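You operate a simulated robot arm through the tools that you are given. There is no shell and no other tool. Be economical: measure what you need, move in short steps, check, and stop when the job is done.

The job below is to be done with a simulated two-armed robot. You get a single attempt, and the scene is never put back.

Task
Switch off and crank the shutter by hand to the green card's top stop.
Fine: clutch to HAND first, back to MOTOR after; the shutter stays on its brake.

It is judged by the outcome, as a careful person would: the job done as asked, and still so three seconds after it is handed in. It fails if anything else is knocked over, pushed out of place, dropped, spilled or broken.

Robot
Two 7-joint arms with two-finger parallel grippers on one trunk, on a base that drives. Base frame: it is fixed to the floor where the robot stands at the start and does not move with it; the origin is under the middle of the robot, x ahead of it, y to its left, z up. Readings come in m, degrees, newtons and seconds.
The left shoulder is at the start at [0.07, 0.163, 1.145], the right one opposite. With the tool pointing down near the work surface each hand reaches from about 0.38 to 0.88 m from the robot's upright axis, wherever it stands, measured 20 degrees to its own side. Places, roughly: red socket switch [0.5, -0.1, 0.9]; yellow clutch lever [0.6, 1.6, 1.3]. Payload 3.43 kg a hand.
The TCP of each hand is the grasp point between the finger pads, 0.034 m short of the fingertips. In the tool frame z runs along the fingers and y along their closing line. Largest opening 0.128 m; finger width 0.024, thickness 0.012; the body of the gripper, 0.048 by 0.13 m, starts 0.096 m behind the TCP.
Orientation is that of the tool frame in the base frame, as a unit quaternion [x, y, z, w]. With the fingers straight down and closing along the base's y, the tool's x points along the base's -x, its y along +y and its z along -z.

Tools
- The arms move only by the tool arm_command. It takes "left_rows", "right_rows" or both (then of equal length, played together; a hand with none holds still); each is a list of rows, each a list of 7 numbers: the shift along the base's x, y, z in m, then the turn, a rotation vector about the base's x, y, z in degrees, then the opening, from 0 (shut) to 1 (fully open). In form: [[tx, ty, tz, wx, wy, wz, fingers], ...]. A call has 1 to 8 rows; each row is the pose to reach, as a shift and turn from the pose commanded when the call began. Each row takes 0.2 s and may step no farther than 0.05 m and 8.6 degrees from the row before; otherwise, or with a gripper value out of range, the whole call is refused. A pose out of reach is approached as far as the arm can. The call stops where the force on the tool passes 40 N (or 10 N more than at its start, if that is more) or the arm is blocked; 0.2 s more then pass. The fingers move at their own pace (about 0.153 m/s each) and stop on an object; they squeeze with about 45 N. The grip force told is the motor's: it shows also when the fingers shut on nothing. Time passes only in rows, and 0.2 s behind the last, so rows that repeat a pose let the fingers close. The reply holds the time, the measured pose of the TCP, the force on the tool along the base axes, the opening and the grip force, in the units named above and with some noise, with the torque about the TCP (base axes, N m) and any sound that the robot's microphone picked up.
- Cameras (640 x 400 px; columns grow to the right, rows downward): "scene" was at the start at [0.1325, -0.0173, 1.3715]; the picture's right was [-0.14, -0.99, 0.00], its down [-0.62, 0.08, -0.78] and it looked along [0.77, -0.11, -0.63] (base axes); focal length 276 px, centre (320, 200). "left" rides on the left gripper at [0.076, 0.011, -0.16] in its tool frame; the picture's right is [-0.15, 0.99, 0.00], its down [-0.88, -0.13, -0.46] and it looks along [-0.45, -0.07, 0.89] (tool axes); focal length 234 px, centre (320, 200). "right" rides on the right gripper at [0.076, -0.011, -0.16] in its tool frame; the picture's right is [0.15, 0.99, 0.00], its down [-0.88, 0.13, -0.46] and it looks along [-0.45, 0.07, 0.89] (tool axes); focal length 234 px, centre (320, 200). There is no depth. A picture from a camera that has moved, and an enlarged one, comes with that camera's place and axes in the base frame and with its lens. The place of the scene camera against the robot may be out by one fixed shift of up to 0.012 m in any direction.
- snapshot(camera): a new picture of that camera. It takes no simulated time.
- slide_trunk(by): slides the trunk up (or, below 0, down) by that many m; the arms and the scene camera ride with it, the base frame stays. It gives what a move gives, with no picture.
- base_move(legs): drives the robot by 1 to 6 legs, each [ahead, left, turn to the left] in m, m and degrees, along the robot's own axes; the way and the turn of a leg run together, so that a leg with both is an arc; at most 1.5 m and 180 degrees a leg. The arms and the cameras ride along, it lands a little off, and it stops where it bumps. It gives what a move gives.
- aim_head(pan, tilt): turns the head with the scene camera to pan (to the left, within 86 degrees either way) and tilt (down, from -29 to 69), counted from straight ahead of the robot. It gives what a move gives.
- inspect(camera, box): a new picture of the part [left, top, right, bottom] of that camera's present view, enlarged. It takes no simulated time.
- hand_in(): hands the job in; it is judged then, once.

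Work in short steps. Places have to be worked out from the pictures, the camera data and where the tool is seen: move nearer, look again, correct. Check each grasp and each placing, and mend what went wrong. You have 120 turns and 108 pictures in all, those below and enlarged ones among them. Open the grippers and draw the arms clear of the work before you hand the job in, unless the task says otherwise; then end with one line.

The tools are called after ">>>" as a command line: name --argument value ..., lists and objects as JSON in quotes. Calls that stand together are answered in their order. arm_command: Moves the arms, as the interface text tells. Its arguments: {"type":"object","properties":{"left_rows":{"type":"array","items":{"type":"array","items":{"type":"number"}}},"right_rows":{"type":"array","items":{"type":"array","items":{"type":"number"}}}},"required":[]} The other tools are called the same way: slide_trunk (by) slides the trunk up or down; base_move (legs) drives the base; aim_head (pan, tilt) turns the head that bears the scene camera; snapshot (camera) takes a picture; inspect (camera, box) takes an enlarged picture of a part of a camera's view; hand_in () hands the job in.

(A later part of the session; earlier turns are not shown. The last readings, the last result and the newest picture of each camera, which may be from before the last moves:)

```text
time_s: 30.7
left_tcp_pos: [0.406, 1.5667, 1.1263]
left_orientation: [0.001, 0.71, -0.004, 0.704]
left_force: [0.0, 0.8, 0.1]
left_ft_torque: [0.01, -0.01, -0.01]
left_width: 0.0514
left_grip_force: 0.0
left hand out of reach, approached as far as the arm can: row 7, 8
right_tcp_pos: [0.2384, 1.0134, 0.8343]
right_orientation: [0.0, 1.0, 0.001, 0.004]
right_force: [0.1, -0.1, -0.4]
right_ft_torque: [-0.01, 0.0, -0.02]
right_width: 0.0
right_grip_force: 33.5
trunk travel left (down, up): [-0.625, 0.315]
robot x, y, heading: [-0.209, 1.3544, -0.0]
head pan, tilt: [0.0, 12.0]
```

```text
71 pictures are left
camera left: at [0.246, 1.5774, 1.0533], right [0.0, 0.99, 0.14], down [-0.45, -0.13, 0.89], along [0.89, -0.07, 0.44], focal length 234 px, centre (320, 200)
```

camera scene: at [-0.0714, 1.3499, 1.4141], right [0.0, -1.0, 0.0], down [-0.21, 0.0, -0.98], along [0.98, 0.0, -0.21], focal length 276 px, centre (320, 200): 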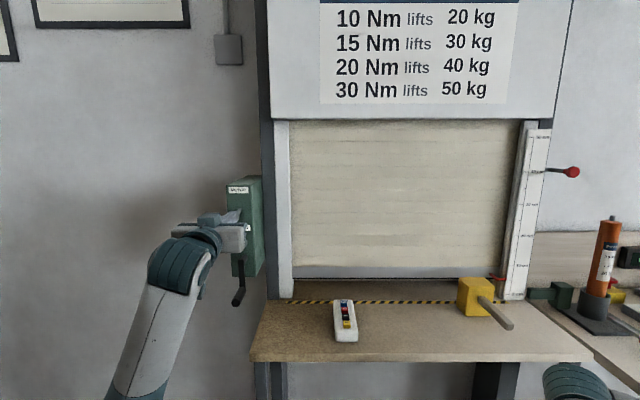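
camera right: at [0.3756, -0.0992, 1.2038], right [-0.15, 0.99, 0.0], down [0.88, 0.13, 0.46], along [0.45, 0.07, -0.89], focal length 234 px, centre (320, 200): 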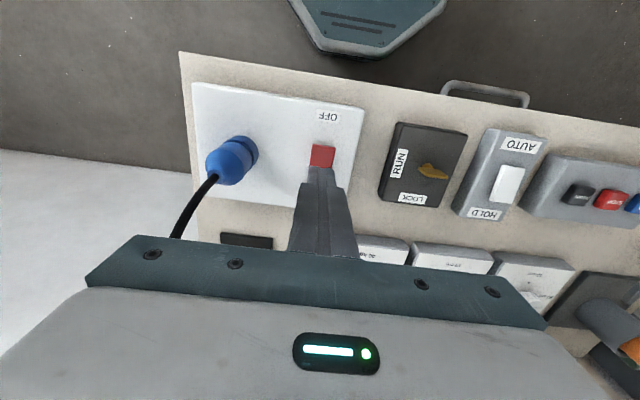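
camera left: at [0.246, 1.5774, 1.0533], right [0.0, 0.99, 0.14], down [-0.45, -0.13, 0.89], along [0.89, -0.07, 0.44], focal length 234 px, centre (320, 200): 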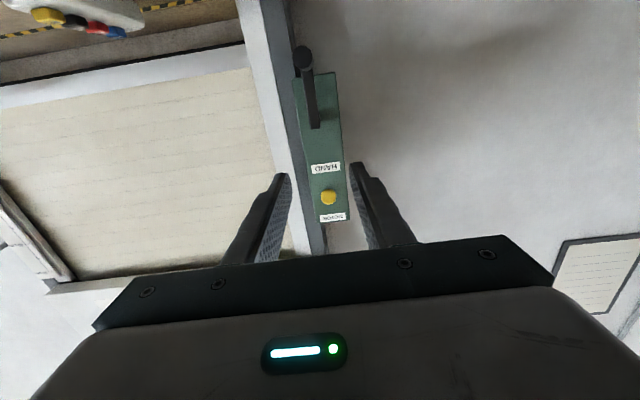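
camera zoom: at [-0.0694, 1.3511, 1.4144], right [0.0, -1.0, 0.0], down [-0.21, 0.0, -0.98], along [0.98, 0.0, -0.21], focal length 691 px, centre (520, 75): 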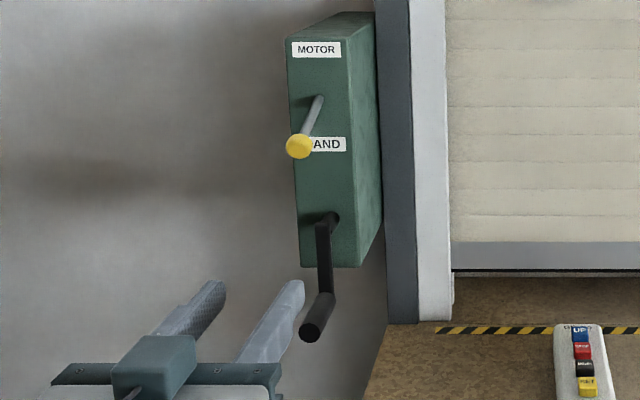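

Handle end ≈ (0.543, 1.559, 1.025), hub z≈1.108, radius ≈0.08. The arm is a bit folded here, so I back the base 0.1 m, then line up the hand in front of the handle.

>>> base_move --legs '[[-0.1, 0, 0]]'

>>> arm_command --left_rows '[[0.0, -0.002, -0.03, 0, 0, 0, 0.45], [0.03, -0.004, -0.06, 0, 0, 0, 0.45], [0.06, -0.007, -0.09, 0, 0, 0, 0.45], [0.1, -0.008, -0.1, 0, 0, 0, 0.45], [0.14, -0.008, -0.101, 0, 0, 0, 0.45]]'

>>> snapshot --camera "left"

>>> inspect --camera "scene" --box '[160, 170, 320, 330]'

```text
time_s: 31.9
left_tcp_pos: [0.3069, 1.5657, 1.1272]
left_orientation: [-0.001, 0.711, -0.001, 0.703]
left_force: [-0.9, 1.6, 1.1]
left_ft_torque: [-0.02, -0.01, 0.01]
left_width: 0.051
left_grip_force: 0.0
right_tcp_pos: [0.1389, 1.0134, 0.8336]
right_orientation: [0.0, 1.0, 0.002, 0.004]
right_force: [-0.8, 0.7, 0.3]
right_ft_torque: [0.0, -0.02, 0.01]
right_width: 0.0001
right_grip_force: 33.3
trunk travel left (down, up): [-0.625, 0.315]
robot x, y, heading: [-0.3091, 1.3571, 0.1]
head pan, tilt: [0.0, 12.0]
```

```text
time_s: 33.1
left_tcp_pos: [0.4489, 1.5583, 1.0232]
left_orientation: [0.0, 0.711, -0.001, 0.703]
left_force: [-0.3, 0.0, -0.3]
left_ft_torque: [0.0, 0.0, 0.0]
left_width: 0.0575
left_grip_force: 0.0
right_tcp_pos: [0.141, 1.0125, 0.8341]
right_orientation: [0.001, 1.0, 0.002, 0.004]
right_force: [0.7, -0.1, 0.4]
right_ft_torque: [0.01, 0.03, 0.02]
right_width: 0.0001
right_grip_force: 32.9
trunk travel left (down, up): [-0.625, 0.315]
robot x, y, heading: [-0.3051, 1.3528, 0.1]
head pan, tilt: [0.0, 12.0]
```

```text
70 pictures are left
camera left: at [0.288, 1.5696, 0.9511], right [0.0, 0.99, 0.14], down [-0.44, -0.13, 0.89], along [0.9, -0.07, 0.44], focal length 234 px, centre (320, 200)
```

left: 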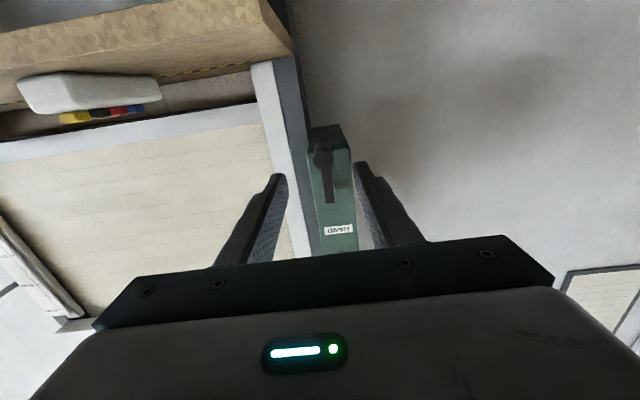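

```text
2.50 times, centred on (240, 250) of scene
camera zoom: at [-0.1671, 1.3501, 1.414], right [0.0, -1.0, 0.0], down [-0.21, 0.0, -0.98], along [0.98, 0.0, -0.21], focal length 691 px, centre (520, 75)
```

zoom: 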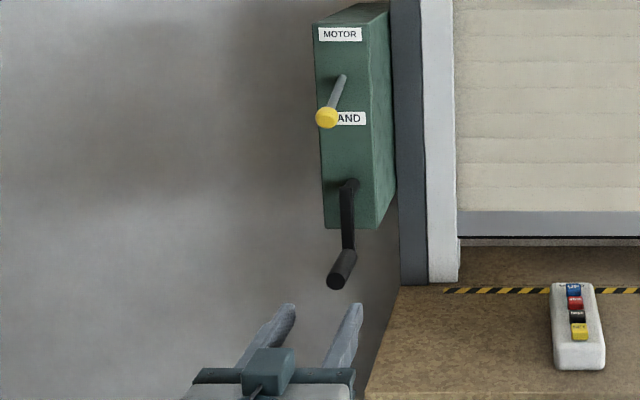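

Handle end confirmed at ≈(0.543, 1.560, 1.027). I advance around the handle and close.

>>> arm_command --left_rows '[[0.04, 0.001, 0.003, 0, 0, 0, 0.45], [0.08, 0.002, 0.003, 0, 0, 0, 0.45], [0.1, 0.002, 0.003, 0, 0, 0, 0.45], [0.1, 0.002, 0.003, 0, 0, 0, 0], [0.1, 0.002, 0.003, 0, 0, 0, 0]]'

>>> snapshot --camera "left"

>>> inspect --camera "scene" --box '[160, 170, 320, 330]'

```text
time_s: 34.3
left_tcp_pos: [0.5477, 1.5617, 1.0276]
left_orientation: [0.0, 0.712, -0.002, 0.703]
left_force: [0.4, 0.6, -1.1]
left_ft_torque: [-0.03, -0.28, 0.39]
left_width: 0.0215
left_grip_force: 45.1
right_tcp_pos: [0.1407, 1.0127, 0.8335]
right_orientation: [0.0, 1.0, 0.002, 0.004]
right_force: [0.5, -0.5, -0.6]
right_ft_torque: [0.04, 0.02, -0.01]
right_width: 0.0001
right_grip_force: 33.4
trunk travel left (down, up): [-0.625, 0.315]
robot x, y, heading: [-0.3102, 1.3616, 0.1]
head pan, tilt: [0.0, 12.0]
```

```text
68 pictures are left
camera left: at [0.3875, 1.5712, 0.9551], right [0.0, 0.99, 0.14], down [-0.45, -0.13, 0.89], along [0.9, -0.07, 0.44], focal length 234 px, centre (320, 200)
```

left: 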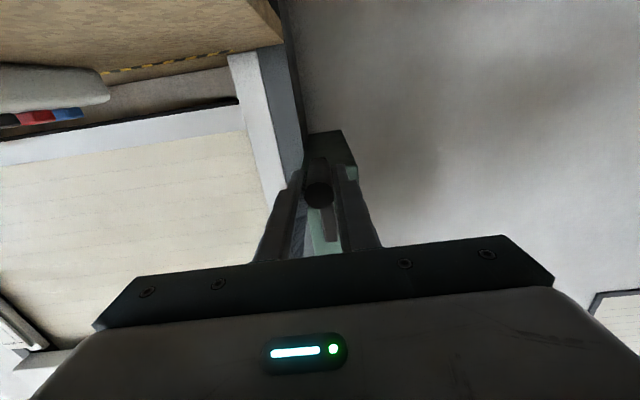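

```text
2.50 times, centred on (240, 250) of scene
camera zoom: at [-0.1677, 1.3504, 1.4141], right [0.0, -1.0, 0.0], down [-0.21, 0.0, -0.98], along [0.98, 0.0, -0.21], focal length 691 px, centre (520, 75)
```

zoom: 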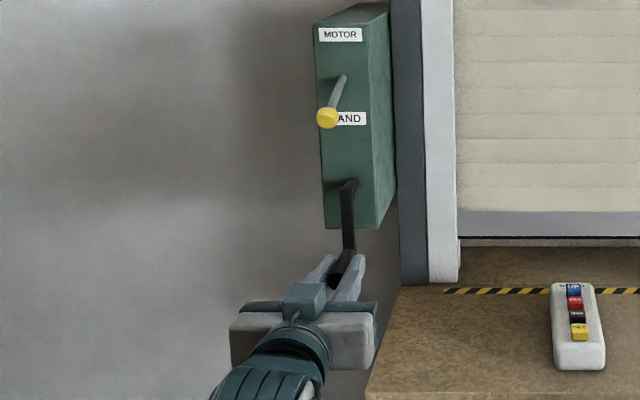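

The handle is gripped (21.5 mm). I try a 30° clockwise arc and read forces and the pointer.

>>> arm_command --left_rows '[[0, 0.0071, 0.0003, 0, 0, 0, 0], [0, 0.0142, 0.0012, 0, 0, 0, 0], [0, 0.0212, 0.0028, 0, 0, 0, 0], [0, 0.028, 0.0049, 0, 0, 0, 0], [0, 0.0347, 0.0077, 0, 0, 0, 0], [0, 0.041, 0.011, 0, 0, 0, 0]]'

>>> inspect --camera "scene" --box '[420, 110, 560, 310]'

>>> inspect --camera "scene" --box '[160, 170, 320, 330]'

```text
time_s: 35.7
left_tcp_pos: [0.5489, 1.6004, 1.0394]
left_orientation: [0.001, 0.712, -0.002, 0.702]
left_force: [-0.8, -8.1, -2.6]
left_ft_torque: [0.39, -0.05, 0.52]
left_width: 0.0217
left_grip_force: 44.6
right_tcp_pos: [0.1407, 1.012, 0.8335]
right_orientation: [0.001, 1.0, 0.002, 0.005]
right_force: [-0.8, 0.1, -0.3]
right_ft_torque: [0.0, -0.02, 0.0]
right_width: 0.0002
right_grip_force: 32.9
trunk travel left (down, up): [-0.625, 0.315]
robot x, y, heading: [-0.3089, 1.3566, -0.0]
head pan, tilt: [0.0, 12.0]
```

```text
2.00 times, centred on (490, 210) of scene
camera zoom: at [-0.1678, 1.349, 1.4142], right [0.0, -1.0, 0.0], down [-0.21, 0.0, -0.98], along [0.98, 0.0, -0.21], focal length 553 px, centre (-20, 180)
```

zoom: 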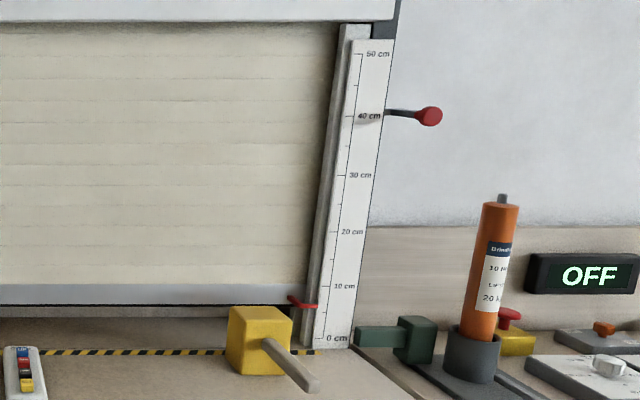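

```text
2.50 times, centred on (240, 250) of scene
camera zoom: at [-0.1678, 1.349, 1.4142], right [0.0, -1.0, 0.0], down [-0.21, 0.0, -0.98], along [0.98, 0.0, -0.21], focal length 691 px, centre (520, 75)
```

zoom: 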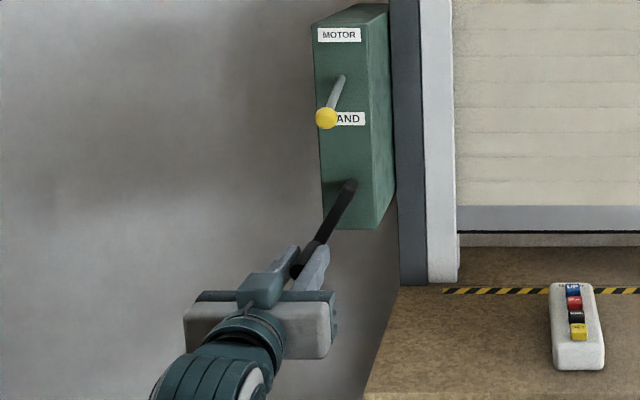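

The pointer rose (~0.5 cm per 30°), so clockwise raises, at only ~8 N. I continue the arc to 70° and use the readings to fit the circle.

>>> arm_command --left_rows '[[0, 0.0037, 0.0031, 0, 0, 0, 0], [0, 0.0091, 0.0072, 0, 0, 0, 0], [0, 0.0142, 0.0118, 0, 0, 0, 0], [0, 0.0188, 0.0169, 0, 0, 0, 0], [0, 0.0229, 0.0223, 0, 0, 0, 0], [0, 0.0265, 0.028, 0, 0, 0, 0], [0, 0.0297, 0.034, 0, 0, 0, 0], [0, 0.0323, 0.0403, 0, 0, 0, 0]]'

```text
time_s: 37.5
left_tcp_pos: [0.5485, 1.6328, 1.0785]
left_orientation: [0.001, 0.711, -0.002, 0.703]
left_force: [0.7, -10.5, -4.6]
left_ft_torque: [0.36, 0.04, 0.47]
left_width: 0.022
left_grip_force: 45.2
right_tcp_pos: [0.1414, 1.0116, 0.8331]
right_orientation: [0.0, 1.0, 0.003, 0.004]
right_force: [0.3, -0.3, 0.0]
right_ft_torque: [-0.02, 0.0, -0.02]
right_width: 0.0
right_grip_force: 32.9
trunk travel left (down, up): [-0.625, 0.315]
robot x, y, heading: [-0.3083, 1.3591, 0.2]
head pan, tilt: [0.0, 12.0]
```

Circle fit: centre ≈ (1.5586, 1.1066), r ≈ 0.079. At top the fingers could touch the lever ball, so I check clearances before going on.

>>> snapshot --camera "left"

>>> inspect --camera "scene" --box '[180, 170, 280, 270]'

```text
64 pictures are left
camera left: at [0.3877, 1.6425, 1.0063], right [0.0, 0.99, 0.15], down [-0.44, -0.13, 0.89], along [0.9, -0.07, 0.44], focal length 234 px, centre (320, 200)
```

left: 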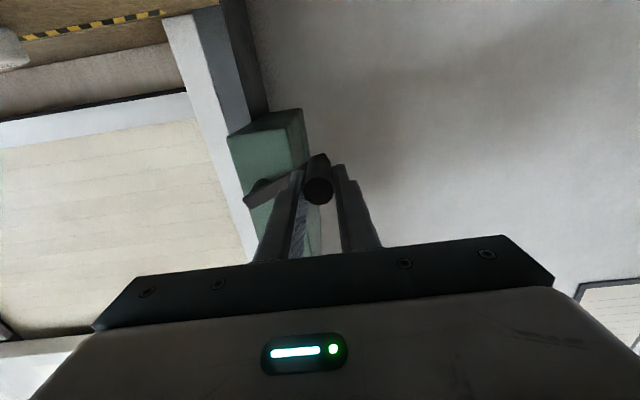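

```text
4.00 times, centred on (230, 220) of scene
camera zoom: at [-0.1672, 1.3483, 1.4141], right [0.0, -1.0, 0.0], down [-0.21, 0.0, -0.98], along [0.98, 0.0, -0.21], focal length 1106 px, centre (680, 120)
```

zoom: 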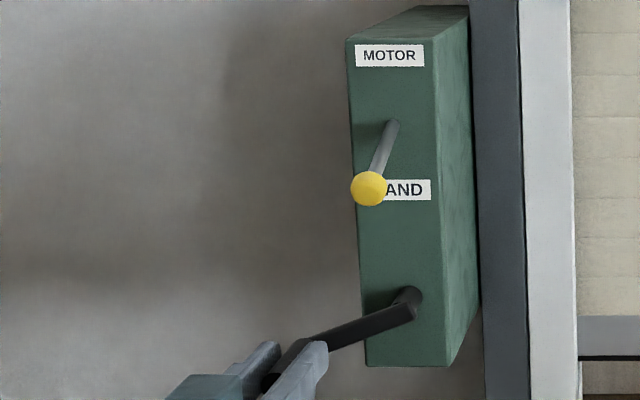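

The ball's underside is about level with the handle's top pass, so I regrip with the fingers 7 mm lower on the handle (loosening only slightly, keeping it caged).

>>> arm_command --left_rows '[[0, -0.001, 0, 0, 0, 0, 0.27], [-0.004, -0.0022, -0.004, 0, 0, 0, 0.27], [-0.008, -0.0022, -0.0079, 0, 0, 0, 0.27], [-0.008, -0.0022, -0.0079, 0, 0, 0, 0], [-0.008, -0.0022, -0.0079, 0, 0, 0, 0]]'

>>> inspect --camera "left" --box '[220, 100, 420, 260]'

>>> inspect --camera "scene" --box '[420, 110, 560, 310]'

```text
time_s: 38.7
left_tcp_pos: [0.5392, 1.6317, 1.0724]
left_orientation: [-0.001, 0.712, -0.001, 0.702]
left_force: [1.9, -0.2, 1.6]
left_ft_torque: [-0.18, 0.03, 0.23]
left_width: 0.0219
left_grip_force: 45.2
right_tcp_pos: [0.14, 1.0133, 0.8317]
right_orientation: [0.0, 1.0, 0.002, 0.004]
right_force: [0.3, -0.6, -0.5]
right_ft_torque: [-0.01, 0.0, -0.01]
right_width: 0.0
right_grip_force: 32.8
trunk travel left (down, up): [-0.625, 0.315]
robot x, y, heading: [-0.3046, 1.3554, -0.1]
head pan, tilt: [0.0, 12.0]
```

```text
2.50 times, centred on (320, 180) of left
camera zoom: at [0.379, 1.6421, 0.9984], right [0.0, 0.99, 0.14], down [-0.45, -0.13, 0.89], along [0.9, -0.07, 0.44], focal length 585 px, centre (320, 250)
```

zoom: 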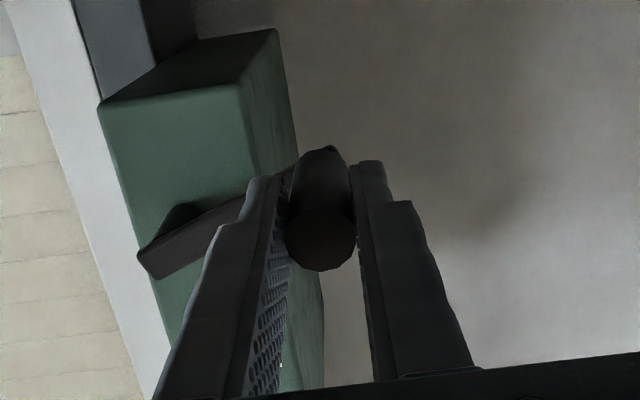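

```text
2.00 times, centred on (490, 210) of scene
camera zoom: at [-0.1679, 1.3502, 1.4142], right [0.0, -1.0, 0.0], down [-0.21, 0.0, -0.98], along [0.98, 0.0, -0.21], focal length 553 px, centre (-20, 180)
```

zoom: 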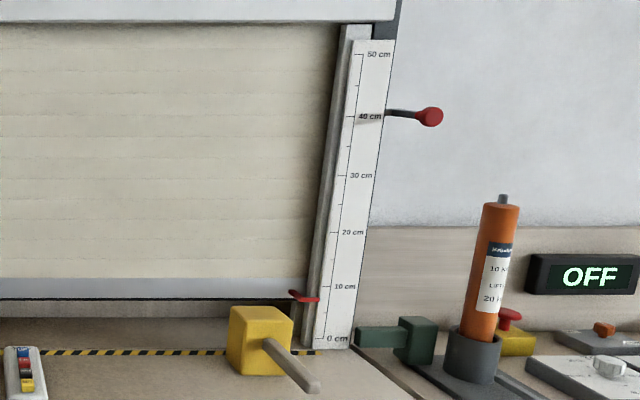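

Held when loosened; pointer ≈7.5 cm. I continue the arc from 69° to 133°.

>>> arm_command --left_rows '[[0, 0.0032, 0.0117, 0, 0, 0, 0], [0, 0.0049, 0.0226, 0, 0, 0, 0], [0, 0.0051, 0.0336, 0, 0, 0, 0], [0, 0.0037, 0.0446, 0, 0, 0, 0], [0, 0.0009, 0.0552, 0, 0, 0, 0], [0, -0.0034, 0.0654, 0, 0, 0, 0], [0, -0.0091, 0.0748, 0, 0, 0, 0], [0, -0.016, 0.0834, 0, 0, 0, 0]]'

>>> snapshot --camera "left"

>>> snapshot --camera "scene"

```text
time_s: 40.5
left_tcp_pos: [0.5397, 1.62, 1.1558]
left_orientation: [-0.003, 0.711, 0.0, 0.703]
left_force: [2.5, 14.0, 3.4]
left_ft_torque: [0.51, 0.65, -0.02]
left_width: 0.0214
left_grip_force: 45.3
right_tcp_pos: [0.1412, 1.0146, 0.8346]
right_orientation: [0.0, 1.0, 0.001, 0.004]
right_force: [-0.5, -0.5, 0.0]
right_ft_torque: [-0.04, -0.03, 0.02]
right_width: 0.0004
right_grip_force: 33.4
trunk travel left (down, up): [-0.625, 0.315]
robot x, y, heading: [-0.3098, 1.3568, 0.2]
head pan, tilt: [0.0, 12.0]
```

```text
60 pictures are left
camera left: at [0.3794, 1.6301, 1.0828], right [0.0, 0.99, 0.14], down [-0.45, -0.13, 0.89], along [0.89, -0.06, 0.44], focal length 234 px, centre (320, 200)
```

left: 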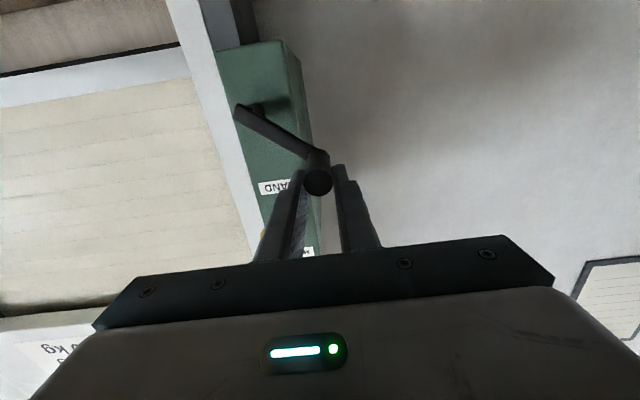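

```text
59 pictures are left
camera scene: at [-0.1674, 1.3531, 1.4143], right [0.0, -1.0, 0.0], down [-0.21, 0.0, -0.98], along [0.98, 0.0, -0.21], focal length 276 px, centre (320, 200)
```

scene: 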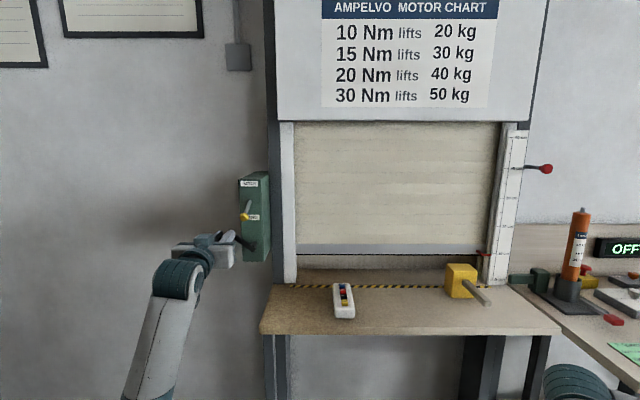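

Slightly inward commands; refit gives centre ≈ (1.559, 1.109), r ≈ 0.081. I zoom to check the ball clearance ahead and the pointer.

>>> inspect --camera "scene" --box '[210, 160, 290, 260]'

>>> inspect --camera "left" --box '[220, 60, 420, 260]'

>>> inspect --camera "scene" --box '[420, 110, 560, 310]'

```text
4.00 times, centred on (250, 210) of scene
camera zoom: at [-0.1674, 1.3531, 1.4143], right [0.0, -1.0, 0.0], down [-0.21, 0.0, -0.98], along [0.98, 0.0, -0.21], focal length 1106 px, centre (600, 160)
```

zoom: 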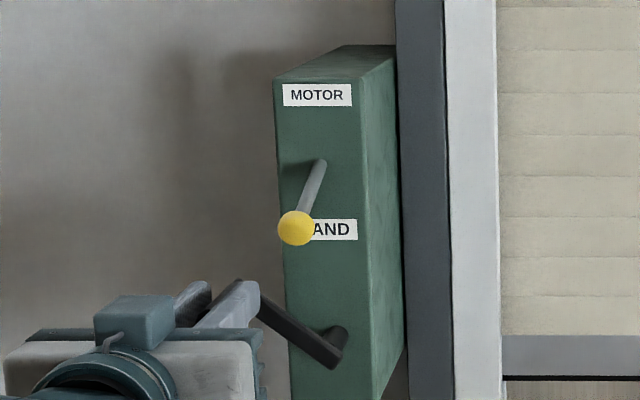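

```text
2.00 times, centred on (320, 160) of left
camera zoom: at [0.3794, 1.6301, 1.0828], right [0.0, 0.99, 0.14], down [-0.45, -0.13, 0.89], along [0.89, -0.06, 0.44], focal length 468 px, centre (320, 280)
```

zoom: 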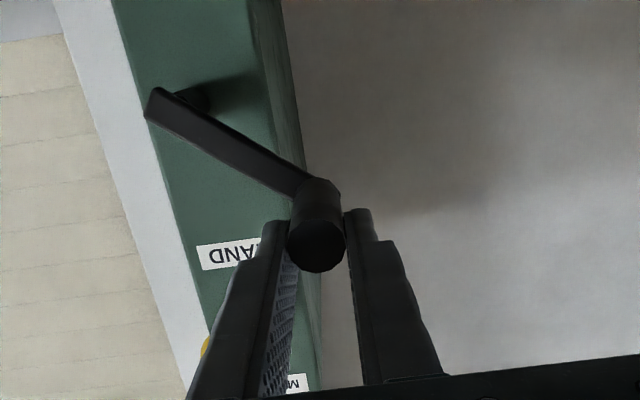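

```text
2.00 times, centred on (490, 210) of scene
camera zoom: at [-0.1674, 1.3531, 1.4143], right [0.0, -1.0, 0.0], down [-0.21, 0.0, -0.98], along [0.98, 0.0, -0.21], focal length 553 px, centre (-20, 180)
```

zoom: 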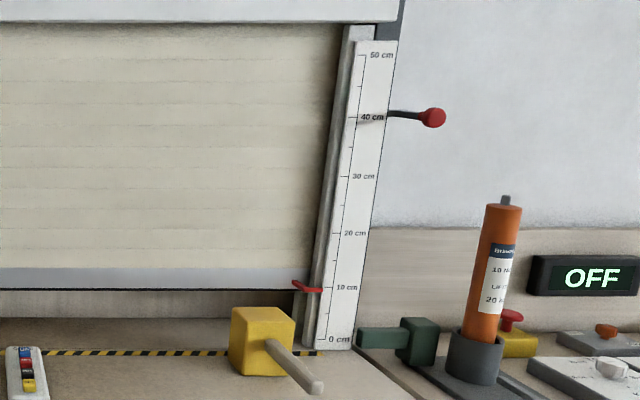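

Pointer ≈9.6 cm (≈12 cm per turn). I advance slowly to 160° and look at the ball clearance.

>>> arm_command --left_rows '[[0, -0.0049, 0.0094, 0, 0, 0, 0], [0, -0.0127, 0.0154, 0, 0, 0, 0], [0, -0.0212, 0.0204, 0, 0, 0, 0], [0, -0.0302, 0.0243, 0, 0, 0, 0]]'

>>> inspect --camera "scene" --box '[210, 160, 290, 260]'

>>> inspect --camera "left" --box '[220, 60, 420, 260]'

```text
time_s: 41.5
left_tcp_pos: [0.5391, 1.5843, 1.1811]
left_orientation: [-0.001, 0.71, -0.002, 0.704]
left_force: [4.4, 10.2, 7.6]
left_ft_torque: [0.41, -0.53, 0.71]
left_width: 0.0216
left_grip_force: 45.1
right_tcp_pos: [0.1391, 1.0125, 0.8337]
right_orientation: [0.0, 1.0, 0.001, 0.005]
right_force: [-1.4, 0.5, -0.4]
right_ft_torque: [-0.03, 0.01, -0.02]
right_width: 0.0
right_grip_force: 32.7
trunk travel left (down, up): [-0.625, 0.315]
robot x, y, heading: [-0.3085, 1.3571, 0.0]
head pan, tilt: [0.0, 12.0]
```

```text
4.00 times, centred on (250, 210) of scene
camera zoom: at [-0.1684, 1.3515, 1.4142], right [0.0, -1.0, 0.0], down [-0.21, 0.0, -0.98], along [0.98, 0.0, -0.21], focal length 1106 px, centre (600, 160)
```

zoom: 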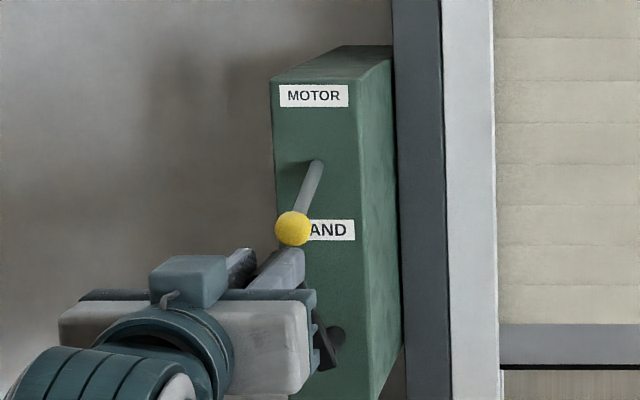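

```text
2.00 times, centred on (320, 160) of left
camera zoom: at [0.3792, 1.5961, 1.1071], right [0.0, 0.99, 0.14], down [-0.45, -0.13, 0.89], along [0.89, -0.07, 0.44], focal length 468 px, centre (320, 280)
```

zoom: 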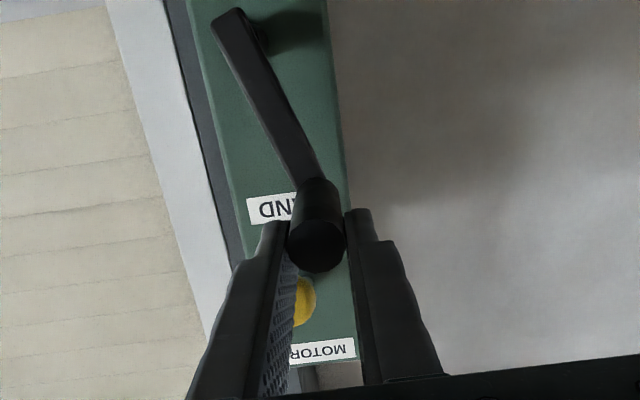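

The finger sits just under the ball. I regrip a bit shallower and lower for clearance before passing the top.

>>> arm_command --left_rows '[[0, -0.001, 0, 0, 0, 0, 0.23], [-0.008, -0.001, -0.0015, 0, 0, 0, 0.23], [-0.008, -0.001, -0.003, 0, 0, 0, 0], [-0.008, -0.001, -0.003, 0, 0, 0, 0]]'

```text
time_s: 42.5
left_tcp_pos: [0.5316, 1.5843, 1.1773]
left_orientation: [-0.001, 0.711, -0.001, 0.703]
left_force: [10.6, -0.9, 10.9]
left_ft_torque: [-0.24, 0.46, 0.15]
left_width: 0.0214
left_grip_force: 44.7
right_tcp_pos: [0.14, 1.0127, 0.8337]
right_orientation: [0.0, 1.0, 0.002, 0.004]
right_force: [0.5, 0.5, 0.4]
right_ft_torque: [0.03, -0.01, 0.01]
right_width: 0.0
right_grip_force: 33.2
trunk travel left (down, up): [-0.625, 0.315]
robot x, y, heading: [-0.3066, 1.3507, -0.4]
head pan, tilt: [0.0, 12.0]
```

I ease on to 180° in small steps.

>>> arm_command --left_rows '[[0, -0.005, 0.0014, 0, 0, 0, 0], [0, -0.0113, 0.0029, 0, 0, 0, 0], [0, -0.0183, 0.0038, 0, 0, 0, 0], [0, -0.0253, 0.0041, 0, 0, 0, 0]]'

>>> inspect --camera "scene" --box '[210, 160, 290, 260]'

>>> inspect --camera "left" --box '[220, 60, 420, 260]'

```text
time_s: 43.5
left_tcp_pos: [0.5319, 1.5601, 1.1785]
left_orientation: [-0.001, 0.712, -0.001, 0.703]
left_force: [4.2, 7.8, 1.1]
left_ft_torque: [0.39, -0.17, 0.23]
left_width: 0.0216
left_grip_force: 45.4
right_tcp_pos: [0.1414, 1.0139, 0.8333]
right_orientation: [-0.001, 1.0, 0.001, 0.004]
right_force: [0.7, 0.8, 0.3]
right_ft_torque: [0.01, 0.0, 0.0]
right_width: 0.0
right_grip_force: 32.9
trunk travel left (down, up): [-0.625, 0.315]
robot x, y, heading: [-0.3081, 1.3587, -0.1]
head pan, tilt: [0.0, 12.0]
```

```text
4.00 times, centred on (250, 210) of scene
camera zoom: at [-0.1675, 1.3518, 1.414], right [0.0, -1.0, 0.0], down [-0.21, 0.0, -0.98], along [0.98, 0.0, -0.21], focal length 1106 px, centre (600, 160)
```

zoom: 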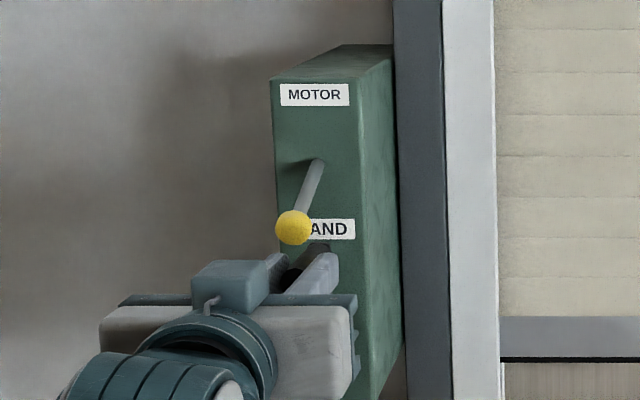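

```text
2.00 times, centred on (320, 160) of left
camera zoom: at [0.3714, 1.5711, 1.1063], right [0.0, 0.99, 0.14], down [-0.44, -0.13, 0.89], along [0.9, -0.07, 0.44], focal length 468 px, centre (320, 280)
```

zoom: 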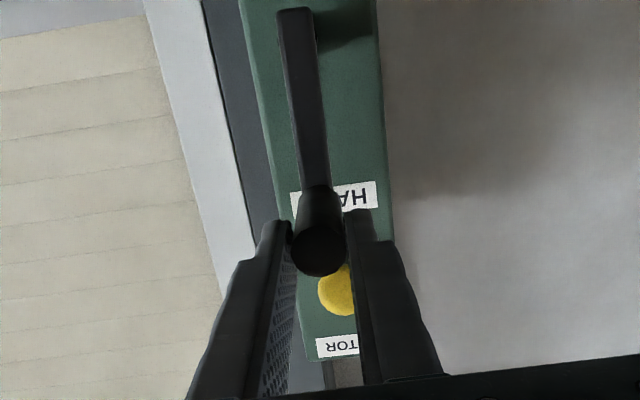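

The handle passed under the ball without moving the lever. I continue to 207°, clear of the ball, then regrip centred.

>>> arm_command --left_rows '[[0, -0.0084, -0.0004, 0, 0, 0, 0], [0, -0.0182, -0.0021, 0, 0, 0, 0], [0, -0.0276, -0.0049, 0, 0, 0, 0], [0, -0.0366, -0.0088, 0, 0, 0, 0]]'

>>> inspect --camera "left" --box '[220, 60, 420, 260]'

>>> inspect --camera "scene" --box '[420, 110, 560, 310]'

```text
time_s: 44.5
left_tcp_pos: [0.5322, 1.5234, 1.1716]
left_orientation: [-0.002, 0.712, -0.001, 0.703]
left_force: [2.4, 7.3, 2.0]
left_ft_torque: [0.44, -0.19, 0.42]
left_width: 0.0214
left_grip_force: 44.9
right_tcp_pos: [0.1413, 1.0135, 0.8337]
right_orientation: [0.0, 1.0, 0.002, 0.004]
right_force: [0.0, -0.3, 0.5]
right_ft_torque: [-0.01, -0.02, 0.03]
right_width: 0.0
right_grip_force: 32.5
trunk travel left (down, up): [-0.625, 0.315]
robot x, y, heading: [-0.3034, 1.3546, 0.1]
head pan, tilt: [0.0, 12.0]
```

```text
2.00 times, centred on (320, 160) of left
camera zoom: at [0.3712, 1.5339, 1.0982], right [0.0, 0.99, 0.14], down [-0.44, -0.13, 0.89], along [0.9, -0.07, 0.44], focal length 468 px, centre (320, 280)
```

zoom: 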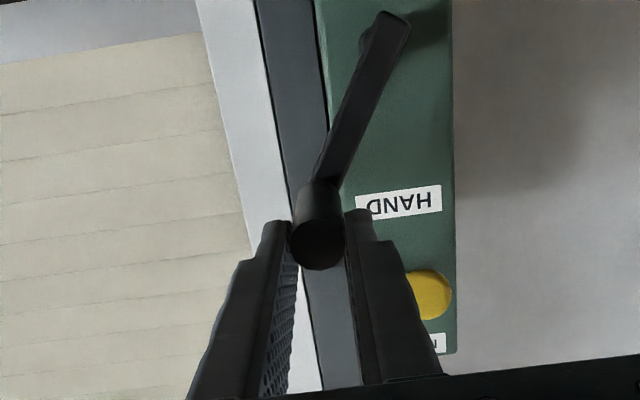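

```text
2.00 times, centred on (490, 210) of scene
camera zoom: at [-0.1679, 1.3513, 1.4141], right [0.0, -1.0, 0.0], down [-0.21, 0.0, -0.98], along [0.98, 0.0, -0.21], focal length 553 px, centre (-20, 180)
```

zoom: 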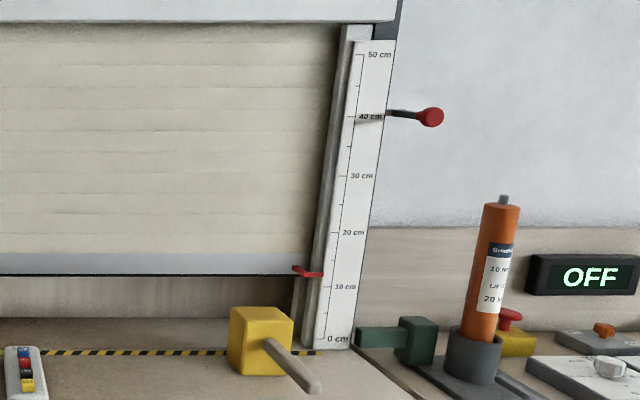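

Pointer ≈12.4 cm; forces stay small (~7 N). Continue to 271°.

>>> arm_command --left_rows '[[0, -0.0089, -0.0049, 0, 0, 0, 0], [0, -0.0172, -0.0117, 0, 0, 0, 0], [0, -0.0245, -0.0195, 0, 0, 0, 0], [0, -0.0307, -0.0283, 0, 0, 0, 0], [0, -0.0356, -0.0379, 0, 0, 0, 0], [0, -0.0391, -0.0481, 0, 0, 0, 0], [0, -0.0411, -0.0586, 0, 0, 0, 0], [0, -0.0417, -0.0693, 0, 0, 0, 0]]'

>>> snapshot --camera "left"

>>> snapshot --camera "scene"

```text
time_s: 46.3
left_tcp_pos: [0.531, 1.4752, 1.0997]
left_orientation: [0.002, 0.712, -0.006, 0.702]
left_force: [0.3, 0.5, 1.0]
left_ft_torque: [0.01, -0.03, 0.01]
left_width: 0.0
left_grip_force: 33.2
right_tcp_pos: [0.1398, 1.0137, 0.8336]
right_orientation: [0.001, 1.0, 0.002, 0.004]
right_force: [-0.5, 0.2, 0.2]
right_ft_torque: [-0.02, -0.02, -0.01]
right_width: 0.0
right_grip_force: 32.7
trunk travel left (down, up): [-0.625, 0.315]
robot x, y, heading: [-0.3066, 1.3531, 0.0]
head pan, tilt: [0.0, 12.0]
```

```text
49 pictures are left
camera left: at [0.3704, 1.4868, 1.0281], right [0.01, 0.99, 0.14], down [-0.44, -0.12, 0.89], along [0.9, -0.08, 0.44], focal length 234 px, centre (320, 200)
```

left: 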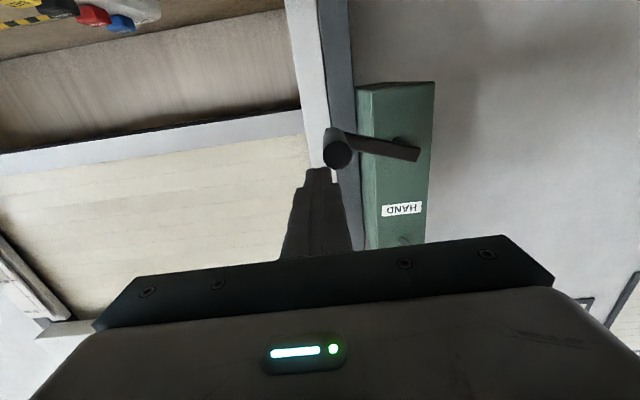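

```text
48 pictures are left
camera scene: at [-0.1682, 1.3506, 1.4141], right [0.0, -1.0, 0.0], down [-0.21, 0.0, -0.98], along [0.98, 0.0, -0.21], focal length 276 px, centre (320, 200)
```

scene: 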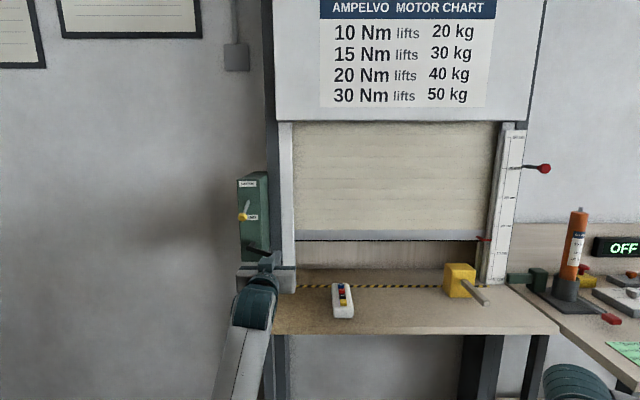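

The fingers slipped off the handle, but crank and shutter held. I back off, open, and look again to regrip.

>>> arm_command --left_rows '[[-0.03, 0, 0, 0, 0, 0, 0], [-0.06, 0, 0, 0, 0, 0, 0.3], [-0.07, 0.008, -0.02, 0, 0, 0, 0.4], [-0.07, 0.008, -0.02, 0, 0, 0, 0.4]]'

>>> inspect --camera "left" --box '[220, 60, 420, 260]'

>>> inspect --camera "scene" --box '[420, 110, 560, 310]'

>>> inspect --camera "scene" --box '[200, 160, 320, 310]'

```text
time_s: 47.3
left_tcp_pos: [0.4619, 1.4886, 1.0818]
left_orientation: [0.0, 0.712, -0.002, 0.702]
left_force: [0.3, -0.5, 0.2]
left_ft_torque: [0.01, 0.02, 0.03]
left_width: 0.0512
left_grip_force: 0.0
right_tcp_pos: [0.1404, 1.0136, 0.8333]
right_orientation: [0.001, 1.0, 0.002, 0.005]
right_force: [0.0, 0.8, -1.2]
right_ft_torque: [-0.01, 0.04, 0.02]
right_width: 0.0
right_grip_force: 33.7
trunk travel left (down, up): [-0.625, 0.315]
robot x, y, heading: [-0.3098, 1.3556, 0.3]
head pan, tilt: [0.0, 12.0]
```

```text
2.00 times, centred on (320, 160) of left
camera zoom: at [0.301, 1.4993, 1.0097], right [0.0, 0.99, 0.14], down [-0.45, -0.13, 0.89], along [0.9, -0.07, 0.44], focal length 468 px, centre (320, 280)
```

zoom: 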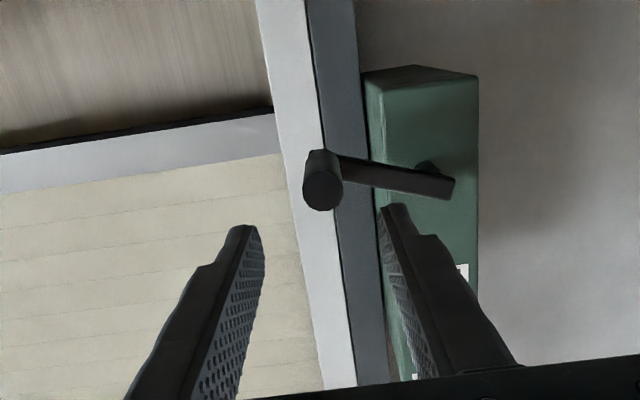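

```text
2.00 times, centred on (490, 210) of scene
camera zoom: at [-0.168, 1.3497, 1.4142], right [0.0, -1.0, 0.0], down [-0.21, 0.0, -0.98], along [0.98, 0.0, -0.21], focal length 553 px, centre (-20, 180)
```

zoom: 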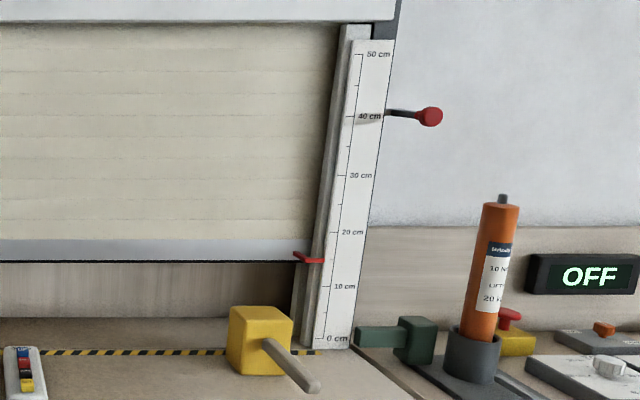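

```text
2.67 times, centred on (260, 235) of scene
camera zoom: at [-0.168, 1.3497, 1.4142], right [0.0, -1.0, 0.0], down [-0.21, 0.0, -0.98], along [0.98, 0.0, -0.21], focal length 737 px, centre (480, 107)
```

zoom: 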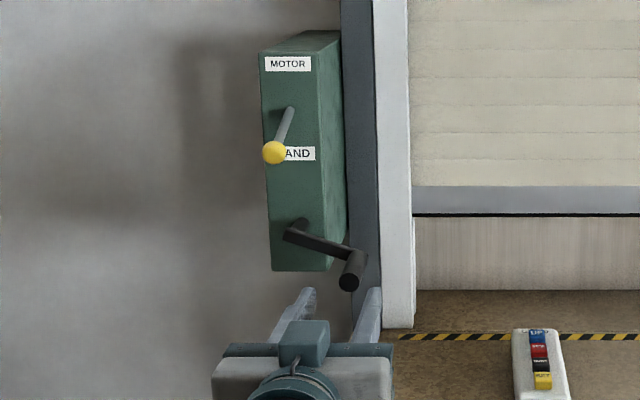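

Pointer ≈14.7 cm; handle at ≈(1.488, 1.077), φ≈294°. I advance deeper over the handle and grip.

>>> arm_command --left_rows '[[0.03, 0, -0.0045, 0, 0, 0, 0.4], [0.065, 0, -0.0045, 0, 0, 0, 0.4], [0.093, 0, -0.0045, 0, 0, 0, 0.4], [0.093, 0, -0.0045, 0, 0, 0, 0], [0.093, 0, -0.0045, 0, 0, 0, 0]]'

>>> inspect --camera "left" --box '[220, 60, 420, 260]'

```text
time_s: 48.5
left_tcp_pos: [0.5545, 1.4909, 1.0789]
left_orientation: [-0.001, 0.711, -0.001, 0.703]
left_force: [3.3, 7.5, 3.0]
left_ft_torque: [0.1, 0.07, -0.03]
left_width: 0.0218
left_grip_force: 44.9
right_tcp_pos: [0.1412, 1.0145, 0.8331]
right_orientation: [0.0, 1.0, 0.001, 0.005]
right_force: [-0.6, -0.1, -0.6]
right_ft_torque: [0.01, 0.06, 0.0]
right_width: 0.0002
right_grip_force: 33.5
trunk travel left (down, up): [-0.625, 0.315]
robot x, y, heading: [-0.3096, 1.3573, 0.4]
head pan, tilt: [0.0, 12.0]
```

```text
2.00 times, centred on (320, 160) of left
camera zoom: at [0.3945, 1.5011, 1.0053], right [0.0, 0.99, 0.14], down [-0.45, -0.13, 0.89], along [0.9, -0.06, 0.44], focal length 468 px, centre (320, 280)
```

zoom: 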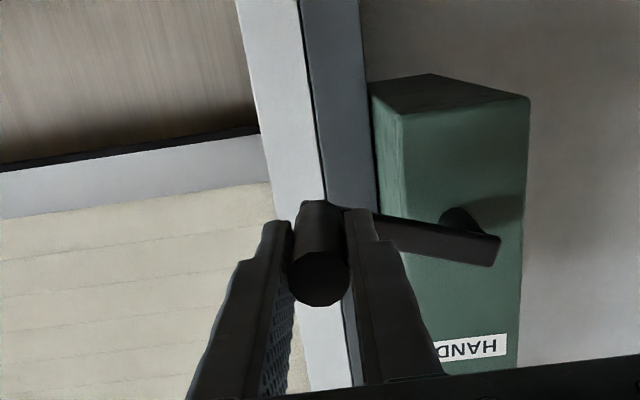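

Firm centred grip. Refitted circle: centre ≈ (1.5625, 1.1035), r ≈ 0.076. Continue to 353°.

>>> arm_command --left_rows '[[0, 0.0062, -0.0083, 0, 0, 0, 0], [0, 0.0116, -0.0174, 0, 0, 0, 0], [0, 0.0183, -0.0256, 0, 0, 0, 0], [0, 0.0261, -0.0329, 0, 0, 0, 0], [0, 0.0348, -0.0389, 0, 0, 0, 0], [0, 0.0442, -0.0438, 0, 0, 0, 0], [0, 0.0542, -0.0472, 0, 0, 0, 0], [0, 0.0646, -0.0492, 0, 0, 0, 0]]'

>>> inspect --camera "left" --box '[220, 60, 420, 260]'

>>> inspect --camera "scene" --box '[420, 110, 560, 310]'

```text
time_s: 50.3
left_tcp_pos: [0.5558, 1.5543, 1.0278]
left_orientation: [0.0, 0.712, -0.001, 0.702]
left_force: [-5.4, -7.8, -8.1]
left_ft_torque: [0.34, 0.09, 0.3]
left_width: 0.0216
left_grip_force: 44.8
right_tcp_pos: [0.1405, 1.0117, 0.8339]
right_orientation: [0.0, 1.0, 0.003, 0.004]
right_force: [1.0, 0.0, 0.1]
right_ft_torque: [-0.02, 0.04, 0.01]
right_width: 0.0
right_grip_force: 33.2
trunk travel left (down, up): [-0.625, 0.315]
robot x, y, heading: [-0.3095, 1.3518, 0.3]
head pan, tilt: [0.0, 12.0]
```

```text
2.00 times, centred on (320, 160) of left
camera zoom: at [0.3944, 1.5635, 0.9549], right [0.0, 0.99, 0.14], down [-0.44, -0.13, 0.89], along [0.9, -0.07, 0.44], focal length 468 px, centre (320, 280)
```

zoom: 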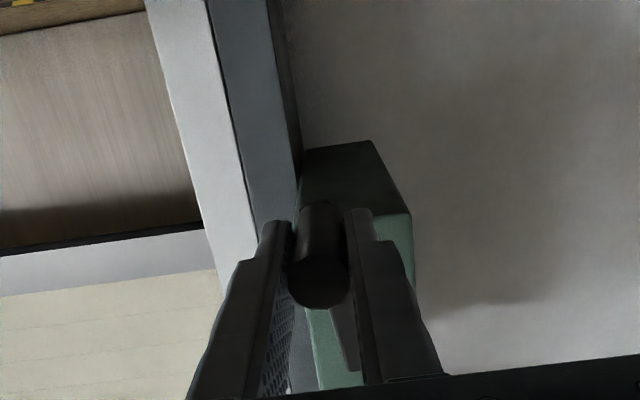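

```text
2.00 times, centred on (490, 210) of scene
camera zoom: at [-0.1678, 1.3494, 1.4141], right [0.0, -1.0, 0.0], down [-0.21, 0.0, -0.98], along [0.98, 0.0, -0.21], focal length 553 px, centre (-20, 180)
```

zoom: 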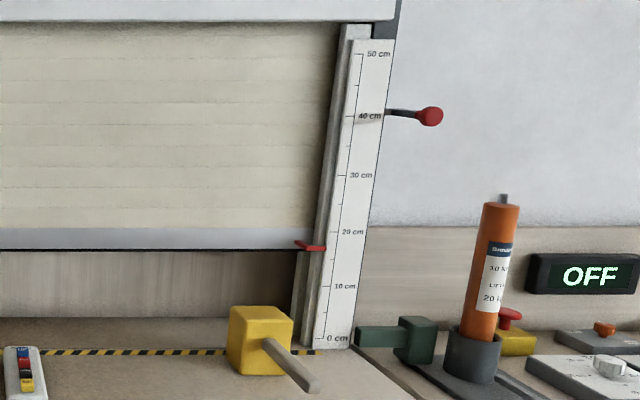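

Pointer about 17 cm. I zoom in on the pointer and scale for an accurate reading.

>>> inspect --camera "scene" --box '[470, 200, 530, 260]'

```text
6.67 times, centred on (500, 230) of scene
camera zoom: at [-0.1678, 1.3494, 1.4141], right [0.0, -1.0, 0.0], down [-0.21, 0.0, -0.98], along [0.98, 0.0, -0.21], focal length 1843 px, centre (-880, 0)
```

zoom: 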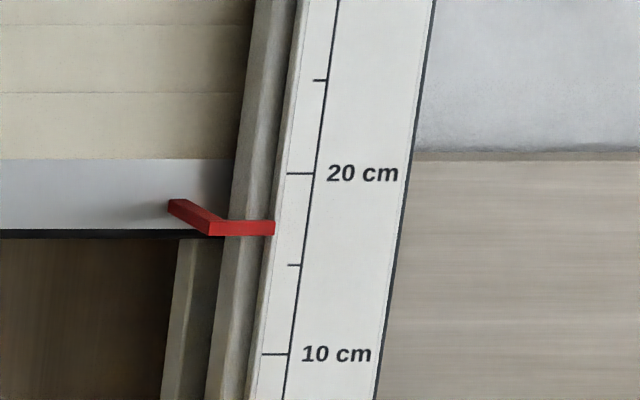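

Reading ≈17.0 cm; rate ≈0.036 cm/deg. I crank a further ~62° to about 58°, then re-read.

>>> arm_command --left_rows '[[0, 0.012, -0.0011, 0, 0, 0, 0], [0, 0.0227, 0.0001, 0, 0, 0, 0], [0, 0.0331, 0.0027, 0, 0, 0, 0], [0, 0.0431, 0.0067, 0, 0, 0, 0], [0, 0.0524, 0.0121, 0, 0, 0, 0], [0, 0.0608, 0.0187, 0, 0, 0, 0], [0, 0.0683, 0.0264, 0, 0, 0, 0], [0, 0.0746, 0.0351, 0, 0, 0, 0]]'

>>> inspect --camera "scene" --box '[470, 200, 530, 260]'

```text
time_s: 52.1
left_tcp_pos: [0.5548, 1.6256, 1.0634]
left_orientation: [0.0, 0.711, -0.001, 0.703]
left_force: [-0.4, -10.9, -4.4]
left_ft_torque: [0.36, -0.27, 0.67]
left_width: 0.0214
left_grip_force: 44.4
right_tcp_pos: [0.14, 1.0112, 0.8319]
right_orientation: [0.0, 1.0, 0.003, 0.004]
right_force: [0.5, -0.2, -0.1]
right_ft_torque: [0.02, 0.0, 0.0]
right_width: 0.0
right_grip_force: 32.9
trunk travel left (down, up): [-0.625, 0.315]
robot x, y, heading: [-0.3086, 1.3578, 0.0]
head pan, tilt: [0.0, 12.0]
```

```text
6.67 times, centred on (500, 230) of scene
camera zoom: at [-0.1675, 1.3485, 1.4141], right [0.0, -1.0, 0.0], down [-0.21, 0.0, -0.98], along [0.98, 0.0, -0.21], focal length 1843 px, centre (-880, 0)
```

zoom: 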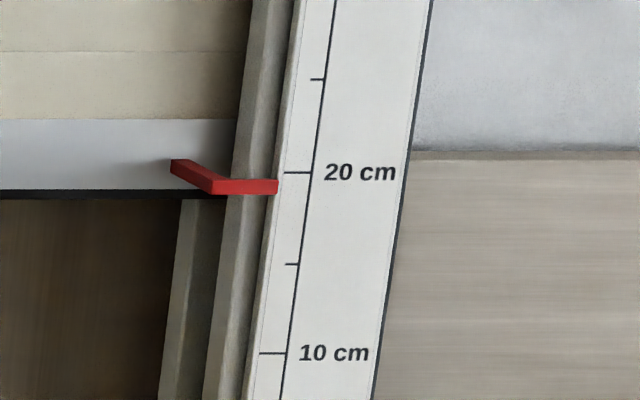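

Apparent 19.2 cm (slightly low-biased by viewing from above). I add ~18° more.

>>> arm_command --left_rows '[[0, 0.0033, 0.0068, 0, 0, 0, 0], [0, 0.006, 0.014, 0, 0, 0, 0], [0, 0.008, 0.0216, 0, 0, 0, 0], [0, 0.008, 0.0216, 0, 0, 0, 0]]'

>>> inspect --camera "scene" --box '[470, 200, 530, 260]'

```text
time_s: 53.1
left_tcp_pos: [0.5547, 1.6332, 1.085]
left_orientation: [0.001, 0.712, -0.002, 0.703]
left_force: [-2.2, -11.5, -4.6]
left_ft_torque: [0.32, 0.29, 0.54]
left_width: 0.0218
left_grip_force: 45.2
right_tcp_pos: [0.1408, 1.0129, 0.8322]
right_orientation: [0.0, 1.0, 0.003, 0.004]
right_force: [0.0, 0.0, 0.1]
right_ft_torque: [0.02, 0.04, 0.0]
right_width: 0.0
right_grip_force: 33.2
trunk travel left (down, up): [-0.625, 0.315]
robot x, y, heading: [-0.3111, 1.3544, 0.2]
head pan, tilt: [0.0, 12.0]
```

```text
6.67 times, centred on (500, 230) of scene
camera zoom: at [-0.1676, 1.3485, 1.4141], right [0.0, -1.0, 0.0], down [-0.21, 0.0, -0.98], along [0.98, 0.0, -0.21], focal length 1843 px, centre (-880, 0)
```

zoom: 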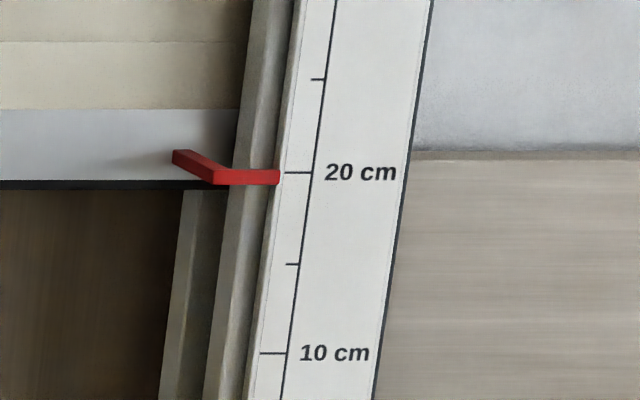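

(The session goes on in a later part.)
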